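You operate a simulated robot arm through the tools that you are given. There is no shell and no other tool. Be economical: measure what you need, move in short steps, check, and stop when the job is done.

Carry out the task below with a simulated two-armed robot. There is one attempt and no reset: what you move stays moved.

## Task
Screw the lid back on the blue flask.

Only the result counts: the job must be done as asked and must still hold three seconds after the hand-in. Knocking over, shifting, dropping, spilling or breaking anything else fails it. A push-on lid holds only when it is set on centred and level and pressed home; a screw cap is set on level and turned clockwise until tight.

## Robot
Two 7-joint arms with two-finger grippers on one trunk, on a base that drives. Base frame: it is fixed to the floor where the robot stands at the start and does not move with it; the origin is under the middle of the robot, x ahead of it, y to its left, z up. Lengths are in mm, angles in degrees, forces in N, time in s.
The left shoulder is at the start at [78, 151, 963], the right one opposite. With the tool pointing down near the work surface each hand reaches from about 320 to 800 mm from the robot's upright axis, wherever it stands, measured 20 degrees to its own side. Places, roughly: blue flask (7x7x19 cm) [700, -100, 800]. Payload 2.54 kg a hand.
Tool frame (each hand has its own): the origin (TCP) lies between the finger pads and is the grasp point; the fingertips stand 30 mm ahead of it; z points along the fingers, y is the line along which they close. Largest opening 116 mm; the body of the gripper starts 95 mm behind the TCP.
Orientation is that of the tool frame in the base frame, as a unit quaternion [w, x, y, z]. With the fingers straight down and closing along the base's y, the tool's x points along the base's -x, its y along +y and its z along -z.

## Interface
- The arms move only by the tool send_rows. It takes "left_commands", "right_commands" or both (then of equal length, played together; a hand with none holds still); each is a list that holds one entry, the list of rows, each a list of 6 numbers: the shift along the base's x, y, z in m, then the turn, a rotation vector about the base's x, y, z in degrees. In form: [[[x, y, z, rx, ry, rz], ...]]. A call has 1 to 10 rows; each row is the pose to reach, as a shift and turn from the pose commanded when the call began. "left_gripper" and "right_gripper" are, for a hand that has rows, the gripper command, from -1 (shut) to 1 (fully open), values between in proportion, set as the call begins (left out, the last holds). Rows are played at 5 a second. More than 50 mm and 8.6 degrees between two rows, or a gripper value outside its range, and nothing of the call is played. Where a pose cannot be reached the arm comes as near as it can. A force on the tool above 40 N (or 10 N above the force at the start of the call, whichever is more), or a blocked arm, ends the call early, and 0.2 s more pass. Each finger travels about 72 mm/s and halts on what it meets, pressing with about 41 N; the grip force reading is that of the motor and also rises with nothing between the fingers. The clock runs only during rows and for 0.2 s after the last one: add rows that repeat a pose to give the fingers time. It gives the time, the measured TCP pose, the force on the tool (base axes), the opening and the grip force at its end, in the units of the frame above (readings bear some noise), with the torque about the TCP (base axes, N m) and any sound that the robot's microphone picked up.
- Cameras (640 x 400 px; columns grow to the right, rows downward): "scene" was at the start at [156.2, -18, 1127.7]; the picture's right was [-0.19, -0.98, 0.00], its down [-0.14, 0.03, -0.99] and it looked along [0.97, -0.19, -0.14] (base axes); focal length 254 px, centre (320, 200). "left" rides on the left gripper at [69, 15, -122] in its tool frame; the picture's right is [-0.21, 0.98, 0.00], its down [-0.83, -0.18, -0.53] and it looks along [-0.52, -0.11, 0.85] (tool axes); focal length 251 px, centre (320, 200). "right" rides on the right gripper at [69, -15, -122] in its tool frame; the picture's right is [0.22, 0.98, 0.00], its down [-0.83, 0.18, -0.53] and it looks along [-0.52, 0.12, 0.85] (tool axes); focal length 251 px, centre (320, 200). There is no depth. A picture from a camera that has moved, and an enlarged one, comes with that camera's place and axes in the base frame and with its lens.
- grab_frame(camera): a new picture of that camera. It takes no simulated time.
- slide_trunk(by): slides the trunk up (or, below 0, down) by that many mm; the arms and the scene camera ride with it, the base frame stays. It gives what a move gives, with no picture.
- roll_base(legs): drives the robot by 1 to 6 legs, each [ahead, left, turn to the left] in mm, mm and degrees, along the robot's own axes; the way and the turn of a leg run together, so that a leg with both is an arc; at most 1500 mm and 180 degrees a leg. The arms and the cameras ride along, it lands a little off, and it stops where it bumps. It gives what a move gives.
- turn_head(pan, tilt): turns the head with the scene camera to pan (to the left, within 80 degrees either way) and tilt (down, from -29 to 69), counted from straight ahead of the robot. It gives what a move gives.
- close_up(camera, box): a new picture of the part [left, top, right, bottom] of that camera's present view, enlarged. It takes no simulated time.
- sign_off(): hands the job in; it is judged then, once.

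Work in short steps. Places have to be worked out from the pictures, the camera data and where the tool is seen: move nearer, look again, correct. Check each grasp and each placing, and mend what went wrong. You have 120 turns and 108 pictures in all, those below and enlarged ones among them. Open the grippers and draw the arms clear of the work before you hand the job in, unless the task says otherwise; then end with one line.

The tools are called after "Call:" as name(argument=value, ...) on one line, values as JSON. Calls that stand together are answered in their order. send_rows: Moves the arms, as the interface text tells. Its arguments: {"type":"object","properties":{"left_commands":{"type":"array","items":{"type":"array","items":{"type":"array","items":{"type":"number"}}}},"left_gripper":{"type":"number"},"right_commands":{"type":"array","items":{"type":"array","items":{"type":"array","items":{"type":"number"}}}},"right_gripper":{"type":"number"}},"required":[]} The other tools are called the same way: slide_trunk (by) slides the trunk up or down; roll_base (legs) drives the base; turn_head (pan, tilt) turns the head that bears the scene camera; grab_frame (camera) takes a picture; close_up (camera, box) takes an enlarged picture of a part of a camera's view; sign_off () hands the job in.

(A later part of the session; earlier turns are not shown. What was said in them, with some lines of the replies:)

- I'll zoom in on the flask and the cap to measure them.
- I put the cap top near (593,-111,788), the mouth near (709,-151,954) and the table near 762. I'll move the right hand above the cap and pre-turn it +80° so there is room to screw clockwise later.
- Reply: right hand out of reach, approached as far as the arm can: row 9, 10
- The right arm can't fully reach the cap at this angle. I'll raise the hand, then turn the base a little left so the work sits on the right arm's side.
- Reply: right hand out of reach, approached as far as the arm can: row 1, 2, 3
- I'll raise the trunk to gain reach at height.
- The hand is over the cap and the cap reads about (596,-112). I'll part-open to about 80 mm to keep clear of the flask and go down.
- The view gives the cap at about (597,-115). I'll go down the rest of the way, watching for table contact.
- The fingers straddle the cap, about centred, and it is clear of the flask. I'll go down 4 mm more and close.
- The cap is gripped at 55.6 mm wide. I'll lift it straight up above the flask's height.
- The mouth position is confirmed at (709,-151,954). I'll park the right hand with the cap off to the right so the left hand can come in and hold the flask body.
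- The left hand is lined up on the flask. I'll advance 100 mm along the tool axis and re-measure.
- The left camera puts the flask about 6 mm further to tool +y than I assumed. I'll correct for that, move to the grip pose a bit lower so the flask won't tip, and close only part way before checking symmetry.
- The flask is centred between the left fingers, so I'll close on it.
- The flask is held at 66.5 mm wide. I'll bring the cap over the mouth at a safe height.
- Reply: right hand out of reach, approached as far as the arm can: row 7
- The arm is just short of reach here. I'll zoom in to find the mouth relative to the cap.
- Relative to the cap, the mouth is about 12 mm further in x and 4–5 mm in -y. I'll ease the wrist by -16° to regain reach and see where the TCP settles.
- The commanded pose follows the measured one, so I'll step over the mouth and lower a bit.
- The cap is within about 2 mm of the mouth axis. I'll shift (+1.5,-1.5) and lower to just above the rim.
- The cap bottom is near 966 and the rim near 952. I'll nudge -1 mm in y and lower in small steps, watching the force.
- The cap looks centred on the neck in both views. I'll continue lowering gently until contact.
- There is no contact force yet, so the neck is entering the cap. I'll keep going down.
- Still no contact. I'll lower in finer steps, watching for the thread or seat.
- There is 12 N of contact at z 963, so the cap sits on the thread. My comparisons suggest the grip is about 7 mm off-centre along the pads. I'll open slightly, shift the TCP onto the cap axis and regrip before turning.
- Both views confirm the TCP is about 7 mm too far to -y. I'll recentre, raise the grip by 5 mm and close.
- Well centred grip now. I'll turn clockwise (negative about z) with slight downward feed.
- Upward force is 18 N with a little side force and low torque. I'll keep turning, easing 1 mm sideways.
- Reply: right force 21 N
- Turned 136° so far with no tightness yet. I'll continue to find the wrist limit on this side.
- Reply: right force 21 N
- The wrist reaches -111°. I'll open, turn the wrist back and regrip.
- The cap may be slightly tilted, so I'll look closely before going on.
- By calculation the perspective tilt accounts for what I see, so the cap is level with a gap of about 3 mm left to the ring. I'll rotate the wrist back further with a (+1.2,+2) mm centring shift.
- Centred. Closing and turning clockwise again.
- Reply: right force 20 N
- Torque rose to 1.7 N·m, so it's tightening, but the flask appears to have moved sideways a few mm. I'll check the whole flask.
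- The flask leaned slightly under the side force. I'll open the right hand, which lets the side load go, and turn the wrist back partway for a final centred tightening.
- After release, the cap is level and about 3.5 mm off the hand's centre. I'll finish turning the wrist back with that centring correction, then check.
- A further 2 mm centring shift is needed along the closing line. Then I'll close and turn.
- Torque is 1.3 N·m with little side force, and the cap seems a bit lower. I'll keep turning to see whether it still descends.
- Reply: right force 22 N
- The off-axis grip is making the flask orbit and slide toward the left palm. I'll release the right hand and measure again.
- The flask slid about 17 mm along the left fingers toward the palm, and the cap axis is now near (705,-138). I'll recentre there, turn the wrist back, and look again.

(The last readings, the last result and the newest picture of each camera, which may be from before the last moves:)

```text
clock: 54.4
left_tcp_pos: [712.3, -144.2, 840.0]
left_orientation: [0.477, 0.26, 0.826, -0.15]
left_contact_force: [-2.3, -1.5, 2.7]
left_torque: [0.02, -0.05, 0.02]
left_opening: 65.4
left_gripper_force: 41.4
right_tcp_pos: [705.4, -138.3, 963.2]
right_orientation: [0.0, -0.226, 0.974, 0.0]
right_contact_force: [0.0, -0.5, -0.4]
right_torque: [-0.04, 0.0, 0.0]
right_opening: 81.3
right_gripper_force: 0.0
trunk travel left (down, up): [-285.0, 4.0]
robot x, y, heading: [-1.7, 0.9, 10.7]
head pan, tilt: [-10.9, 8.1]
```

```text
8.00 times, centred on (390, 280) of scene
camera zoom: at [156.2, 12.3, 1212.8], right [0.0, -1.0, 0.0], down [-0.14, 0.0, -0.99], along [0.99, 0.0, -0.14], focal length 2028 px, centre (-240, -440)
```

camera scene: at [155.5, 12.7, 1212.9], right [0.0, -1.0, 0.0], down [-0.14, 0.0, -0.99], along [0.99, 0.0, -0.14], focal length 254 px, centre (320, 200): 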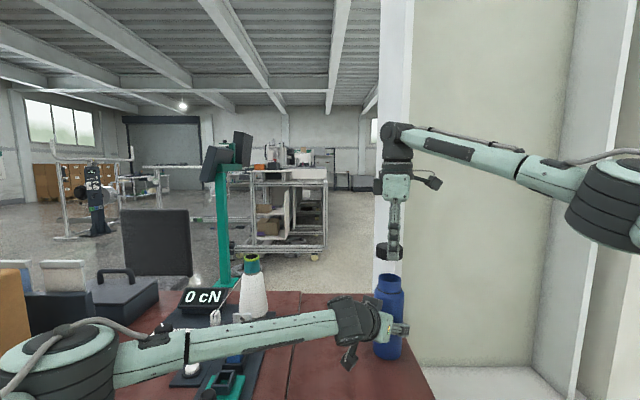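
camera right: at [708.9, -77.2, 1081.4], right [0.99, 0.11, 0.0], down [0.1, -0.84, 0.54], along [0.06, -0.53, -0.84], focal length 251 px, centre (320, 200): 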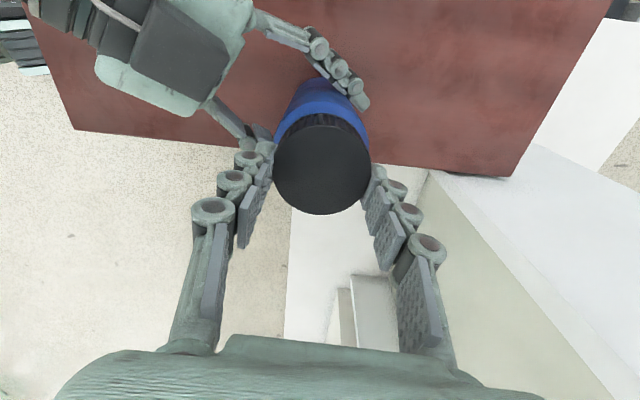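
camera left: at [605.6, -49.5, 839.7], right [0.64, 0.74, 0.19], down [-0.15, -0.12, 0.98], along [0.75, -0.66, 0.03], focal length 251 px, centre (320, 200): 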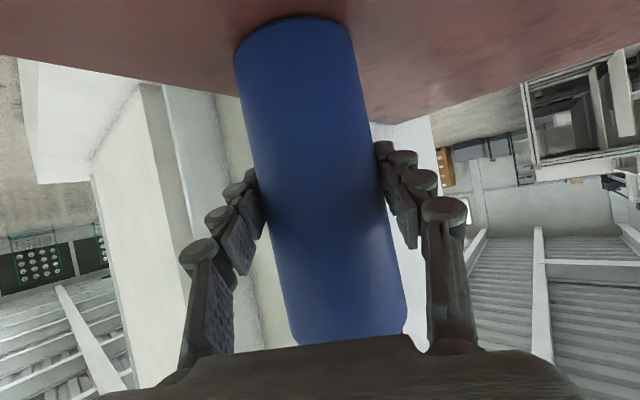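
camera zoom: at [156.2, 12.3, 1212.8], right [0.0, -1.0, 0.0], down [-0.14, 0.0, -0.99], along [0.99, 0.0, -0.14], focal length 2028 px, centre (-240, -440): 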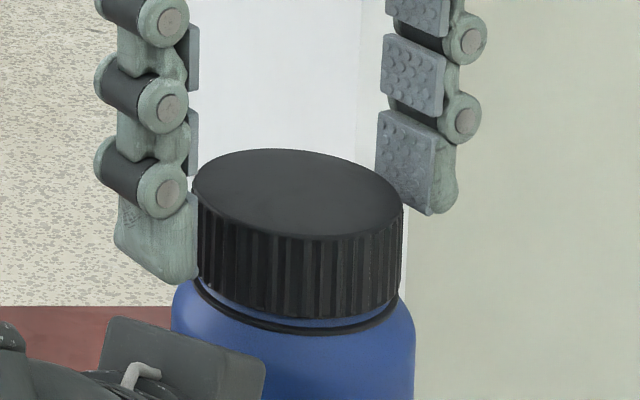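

Now centred within about 1 mm. Closing and turning, watching torque.

Call:
send_rows(right_commands=[[[0, 0, 0, 0, 0, 0], [0, 0, 0, 0, 0, 0], [0, 0, 0, 0, 0, 0], [0, 0, 0, 0, 0, -8], [0, 0, 0, 0, 0, -16], [0, 0, 0, 0, 0, -24]]], right_gripper=-1)

Call:
send_rows(right_commands=[[[0, 0, 0, 0, 0, -8], [0, 0, 0, 0, 0, -16], [0, 0, 0, 0, 0, -24], [0, 0, 0, 0, 0, -32]]])

Call:
close_up(camera="scene", box=[360, 255, 420, 305])

Call:
close_up(camera="right", box=[240, 60, 400, 240])

```text
clock: 55.8
left_tcp_pos: [713.4, -142.9, 838.9]
left_orientation: [0.477, 0.26, 0.827, -0.149]
left_contact_force: [16.8, -5.6, -1.7]
left_torque: [0.3, 0.22, -0.91]
left_opening: 65.0
left_gripper_force: 41.1
right_tcp_pos: [702.6, -135.4, 963.4]
right_orientation: [-0.003, -0.018, 1.0, 0.001]
right_contact_force: [-14.4, 8.2, 6.6]
right_torque: [0.69, 1.16, 0.98]
right_opening: 55.5
right_gripper_force: 41.1
trunk travel left (down, up): [-285.0, 4.0]
robot x, y, heading: [-1.9, 0.6, 10.6]
head pan, tilt: [-10.9, 8.1]
```

```text
clock: 56.8
left_tcp_pos: [712.0, -143.0, 839.5]
left_orientation: [0.478, 0.259, 0.826, -0.149]
left_contact_force: [10.6, -0.6, 2.3]
left_torque: [-0.03, 0.05, -0.89]
left_opening: 65.0
left_gripper_force: 40.8
right_tcp_pos: [705.4, -138.3, 963.0]
right_orientation: [0.0, 0.258, 0.966, 0.0]
right_contact_force: [-9.3, 0.1, 5.8]
right_torque: [-0.22, 0.62, 0.91]
right_opening: 56.3
right_gripper_force: 41.0
trunk travel left (down, up): [-285.0, 4.0]
robot x, y, heading: [-0.2, -0.3, 10.9]
head pan, tilt: [-10.9, 8.1]
```

```text
8.00 times, centred on (390, 280) of scene
camera zoom: at [155.9, 12.5, 1212.8], right [0.0, -1.0, 0.0], down [-0.14, 0.0, -0.99], along [0.99, 0.0, -0.14], focal length 2028 px, centre (-240, -440)
```

zoom: 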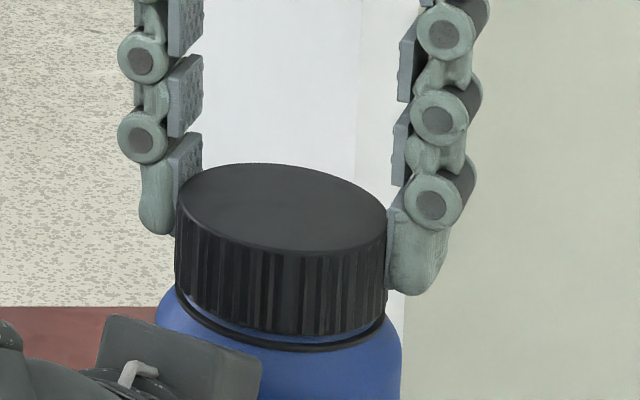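

```text
2.22 times, centred on (320, 150) of right
camera zoom: at [636.1, -116.1, 1084.8], right [0.3, 0.95, 0.0], down [0.81, -0.26, 0.53], along [0.51, -0.16, -0.85], focal length 559 px, centre (320, 311)
```

zoom: 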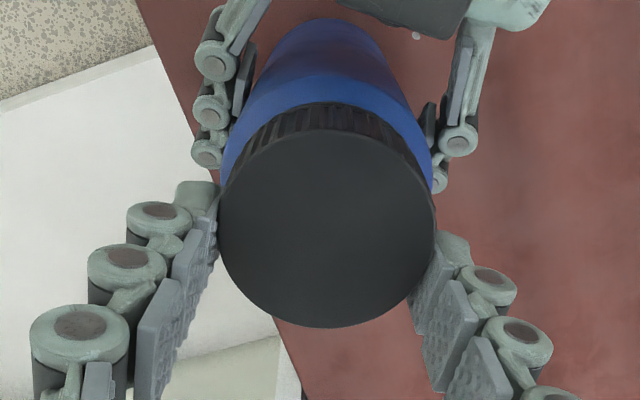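

Torque jumped sharply from about 0 to 1.4–1.7 N·m earlier. Since then the flask itself has been rolling in the left fingers with the cap, and the ring gap is unchanged, so the cap is at its stop. I'll release the right hand and lift away.

Call:
send_rows(right_commands=[[[0, 0, 0, 0, 0, 0], [0, 0, 0, 0, 0, 0], [0, 0, 0.01, 0, 0, 0], [0, 0, 0.03, 0, 0, 0], [0, 0, 0.06, 0, 0, 0], [0, 0, 0.1, 0, 0, 0]]], right_gripper=0.5)

Call:
close_up(camera="scene", box=[340, 250, 440, 380])

Call:
close_up(camera="scene", box=[360, 255, 420, 305])

Call:
grab_frame(camera="left")

```text
clock: 58.1
left_tcp_pos: [711.2, -144.0, 840.0]
left_orientation: [0.477, 0.26, 0.826, -0.151]
left_contact_force: [-0.3, 2.0, 5.8]
left_torque: [0.05, -0.03, 0.01]
left_opening: 64.5
left_gripper_force: 41.1
right_tcp_pos: [695.1, -145.5, 1050.3]
right_orientation: [0.002, 0.26, 0.966, 0.0]
right_contact_force: [-0.9, 0.2, 0.3]
right_torque: [-0.02, 0.02, -0.01]
right_opening: 87.1
right_gripper_force: 0.1
right hand out of reach, approached as far as the arm can: row 5, 6
trunk travel left (down, up): [-285.0, 4.0]
robot x, y, heading: [-5.6, -1.8, 11.0]
head pan, tilt: [-10.9, 8.1]
```

```text
3.08 times, centred on (390, 315) of scene
camera zoom: at [155.9, 12.8, 1212.8], right [0.0, -1.0, 0.0], down [-0.14, 0.0, -0.99], along [0.99, 0.0, -0.14], focal length 780 px, centre (105, -154)
```

zoom: 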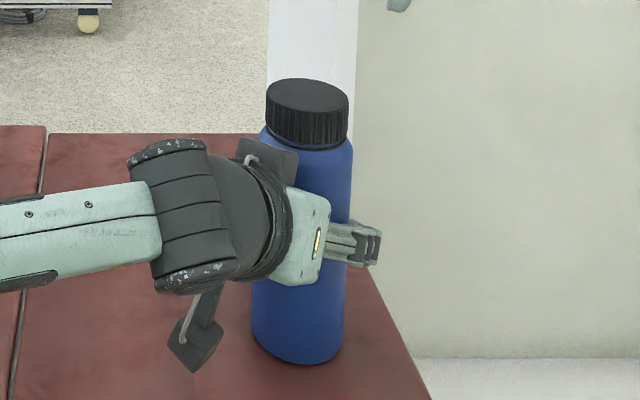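

```text
8.00 times, centred on (390, 280) of scene
camera zoom: at [155.9, 12.8, 1212.8], right [0.0, -1.0, 0.0], down [-0.14, 0.0, -0.99], along [0.99, 0.0, -0.14], focal length 2028 px, centre (-240, -440)
```

zoom: 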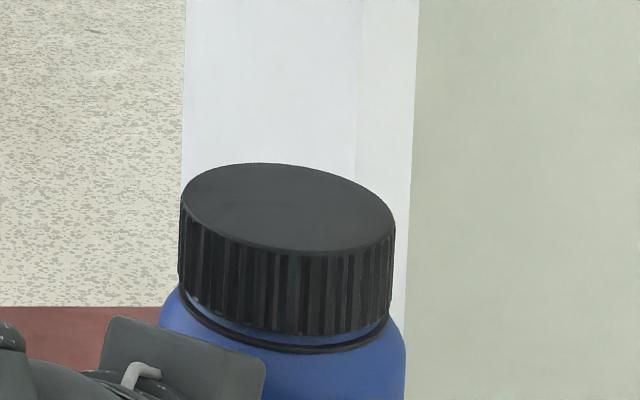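

```text
39 pictures are left
camera left: at [604.4, -50.9, 839.5], right [0.65, 0.74, 0.19], down [-0.14, -0.12, 0.98], along [0.75, -0.66, 0.03], focal length 251 px, centre (320, 200)
```

left: 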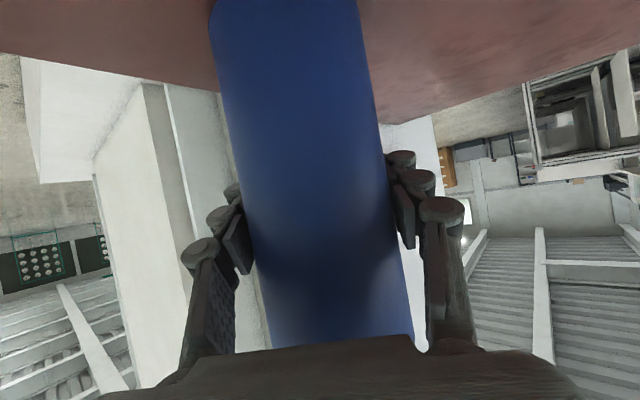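

The cap is level and its top is at rim height, so it is seated fully. The flask stands upright, so I'll open the left hand.

Call:
send_rows(left_commands=[[[0, 0, 0, 0, 0, 0], [0, 0, 0, 0, 0, 0], [0, 0, 0, 0, 0, 0], [0, 0, 0, 0, 0, 0], [0, 0, 0, 0, 0, 0]]], left_gripper=1)

Call:
grab_frame(camera="left")

Call:
close_up(camera="scene", box=[340, 250, 440, 380])

```text
clock: 59.4
left_tcp_pos: [711.9, -144.4, 840.0]
left_orientation: [0.477, 0.259, 0.826, -0.149]
left_contact_force: [0.7, 0.1, -0.4]
left_torque: [-0.02, -0.01, 0.01]
left_opening: 116.0
left_gripper_force: 0.1
right_tcp_pos: [695.7, -145.1, 1049.7]
right_orientation: [0.001, 0.259, 0.966, 0.001]
right_contact_force: [0.2, -0.2, -1.4]
right_torque: [-0.03, 0.04, 0.03]
right_opening: 86.8
right_gripper_force: 0.0
trunk travel left (down, up): [-285.0, 4.0]
robot x, y, heading: [-1.6, -3.2, 10.7]
head pan, tilt: [-10.9, 8.1]
```

```text
38 pictures are left
camera left: at [604.8, -51.0, 839.0], right [0.65, 0.74, 0.19], down [-0.14, -0.12, 0.98], along [0.75, -0.66, 0.03], focal length 251 px, centre (320, 200)
```

left: 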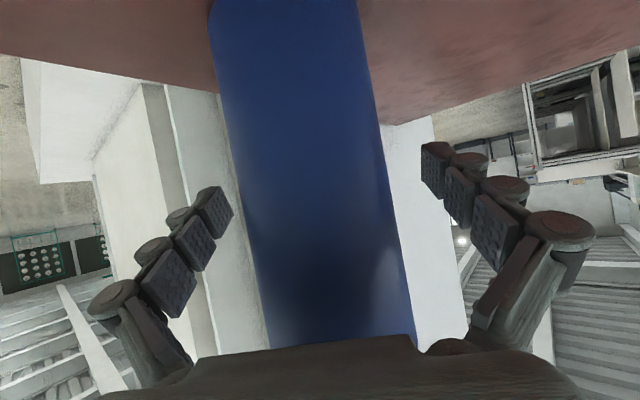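

```text
3.08 times, centred on (390, 315) of scene
camera zoom: at [156.6, 12.4, 1212.7], right [0.0, -1.0, 0.0], down [-0.14, 0.0, -0.99], along [0.99, 0.0, -0.14], focal length 780 px, centre (105, -154)
```

zoom: 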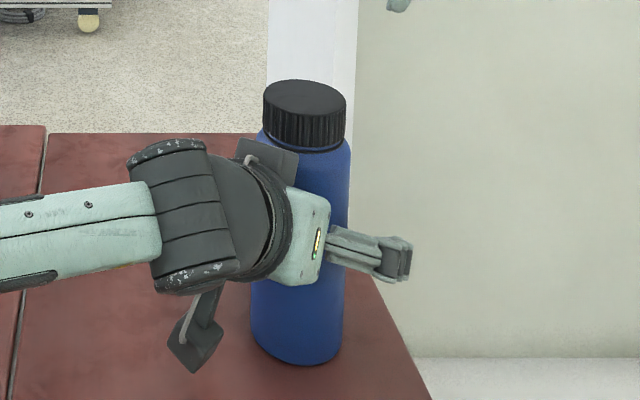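

The flask stands on its own with the cap on. I'll back the left hand out along its tool axis and draw the right hand away.

Call:
send_rows(left_commands=[[[-0.014, 0.01, 0.01, 0, 0, 0], [-0.035, 0.025, 0.025, 0, 0, 0], [-0.064, 0.045, 0.045, 0, 0, 0], [-0.092, 0.065, 0.065, 0, 0, 0], [-0.12, 0.085, 0.085, 0, 0, 0], [-0.14, 0.12, 0.1, 0, 0, 0], [-0.15, 0.16, 0.115, 0, 0, 0], [-0.16, 0.2, 0.13, 0, 0, 0]]])

Call:
send_rows(right_commands=[[[-0.02, -0.01, 0.005, 0, 0, 0], [-0.05, -0.03, 0.01, 0, 0, 0], [-0.08, -0.06, 0.02, 0, 0, 0], [-0.11, -0.09, 0.03, 0, 0, 0], [-0.14, -0.12, 0.04, 0, 0, 0], [-0.17, -0.15, 0.05, 0, 0, 0]]], right_gripper=1)

Call:
grab_frame(camera="scene")

Call:
close_up(camera="scene", box=[340, 250, 440, 380])

```text
clock: 61.1
left_tcp_pos: [550.7, 57.7, 970.4]
left_orientation: [0.477, 0.259, 0.826, -0.15]
left_contact_force: [-0.3, 0.0, 1.0]
left_torque: [0.01, -0.02, 0.0]
left_opening: 115.9
left_gripper_force: 0.1
right_tcp_pos: [694.6, -143.5, 1048.2]
right_orientation: [0.002, 0.259, 0.966, 0.0]
right_contact_force: [-0.8, -0.7, -0.3]
right_torque: [-0.01, -0.04, 0.0]
right_opening: 87.0
right_gripper_force: 0.0
trunk travel left (down, up): [-285.0, 4.0]
robot x, y, heading: [-2.6, 1.6, 10.8]
head pan, tilt: [-10.9, 8.1]
```

```text
clock: 62.5
left_tcp_pos: [550.4, 56.3, 971.7]
left_orientation: [0.477, 0.259, 0.826, -0.149]
left_contact_force: [-0.4, 0.2, 0.7]
left_torque: [0.03, -0.01, 0.0]
left_opening: 116.0
left_gripper_force: 0.0
right_tcp_pos: [523.5, -295.3, 1098.7]
right_orientation: [0.001, 0.258, 0.966, 0.001]
right_contact_force: [0.4, -0.6, -0.3]
right_torque: [-0.01, -0.01, 0.01]
right_opening: 116.3
right_gripper_force: 0.0
trunk travel left (down, up): [-285.0, 4.0]
robot x, y, heading: [0.9, -2.0, 10.8]
head pan, tilt: [-10.9, 8.1]
```

```text
36 pictures are left
camera scene: at [156.0, 11.9, 1212.8], right [0.0, -1.0, 0.0], down [-0.14, 0.0, -0.99], along [0.99, 0.0, -0.14], focal length 254 px, centre (320, 200)
```

scene: 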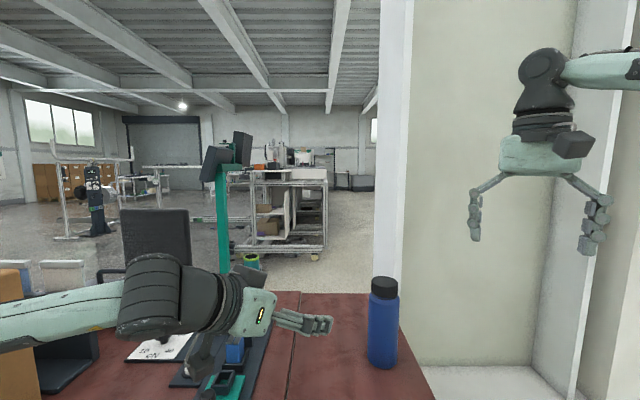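

```text
3.08 times, centred on (390, 315) of scene
camera zoom: at [156.0, 11.9, 1212.8], right [0.0, -1.0, 0.0], down [-0.14, 0.0, -0.99], along [0.99, 0.0, -0.14], focal length 780 px, centre (105, -154)
```

zoom: 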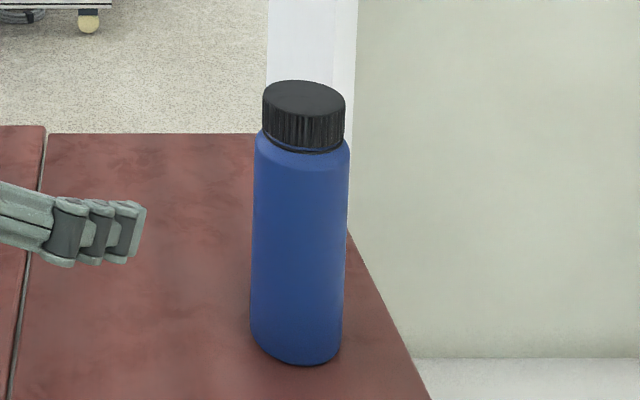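

Both hands are clear. The flask stands upright with its cap level and tight, and nothing else was disturbed, so I'm handing in.

Call:
sign_off()

```text
The job is handed in.
```

The lid is screwed back on the blue flask: it sits level and was turned clockwise until it stopped, at about 1.3–1.7 N·m. The flask stands upright about 2–3 cm from where it started, because it slid in the left hand while I tightened the cap.
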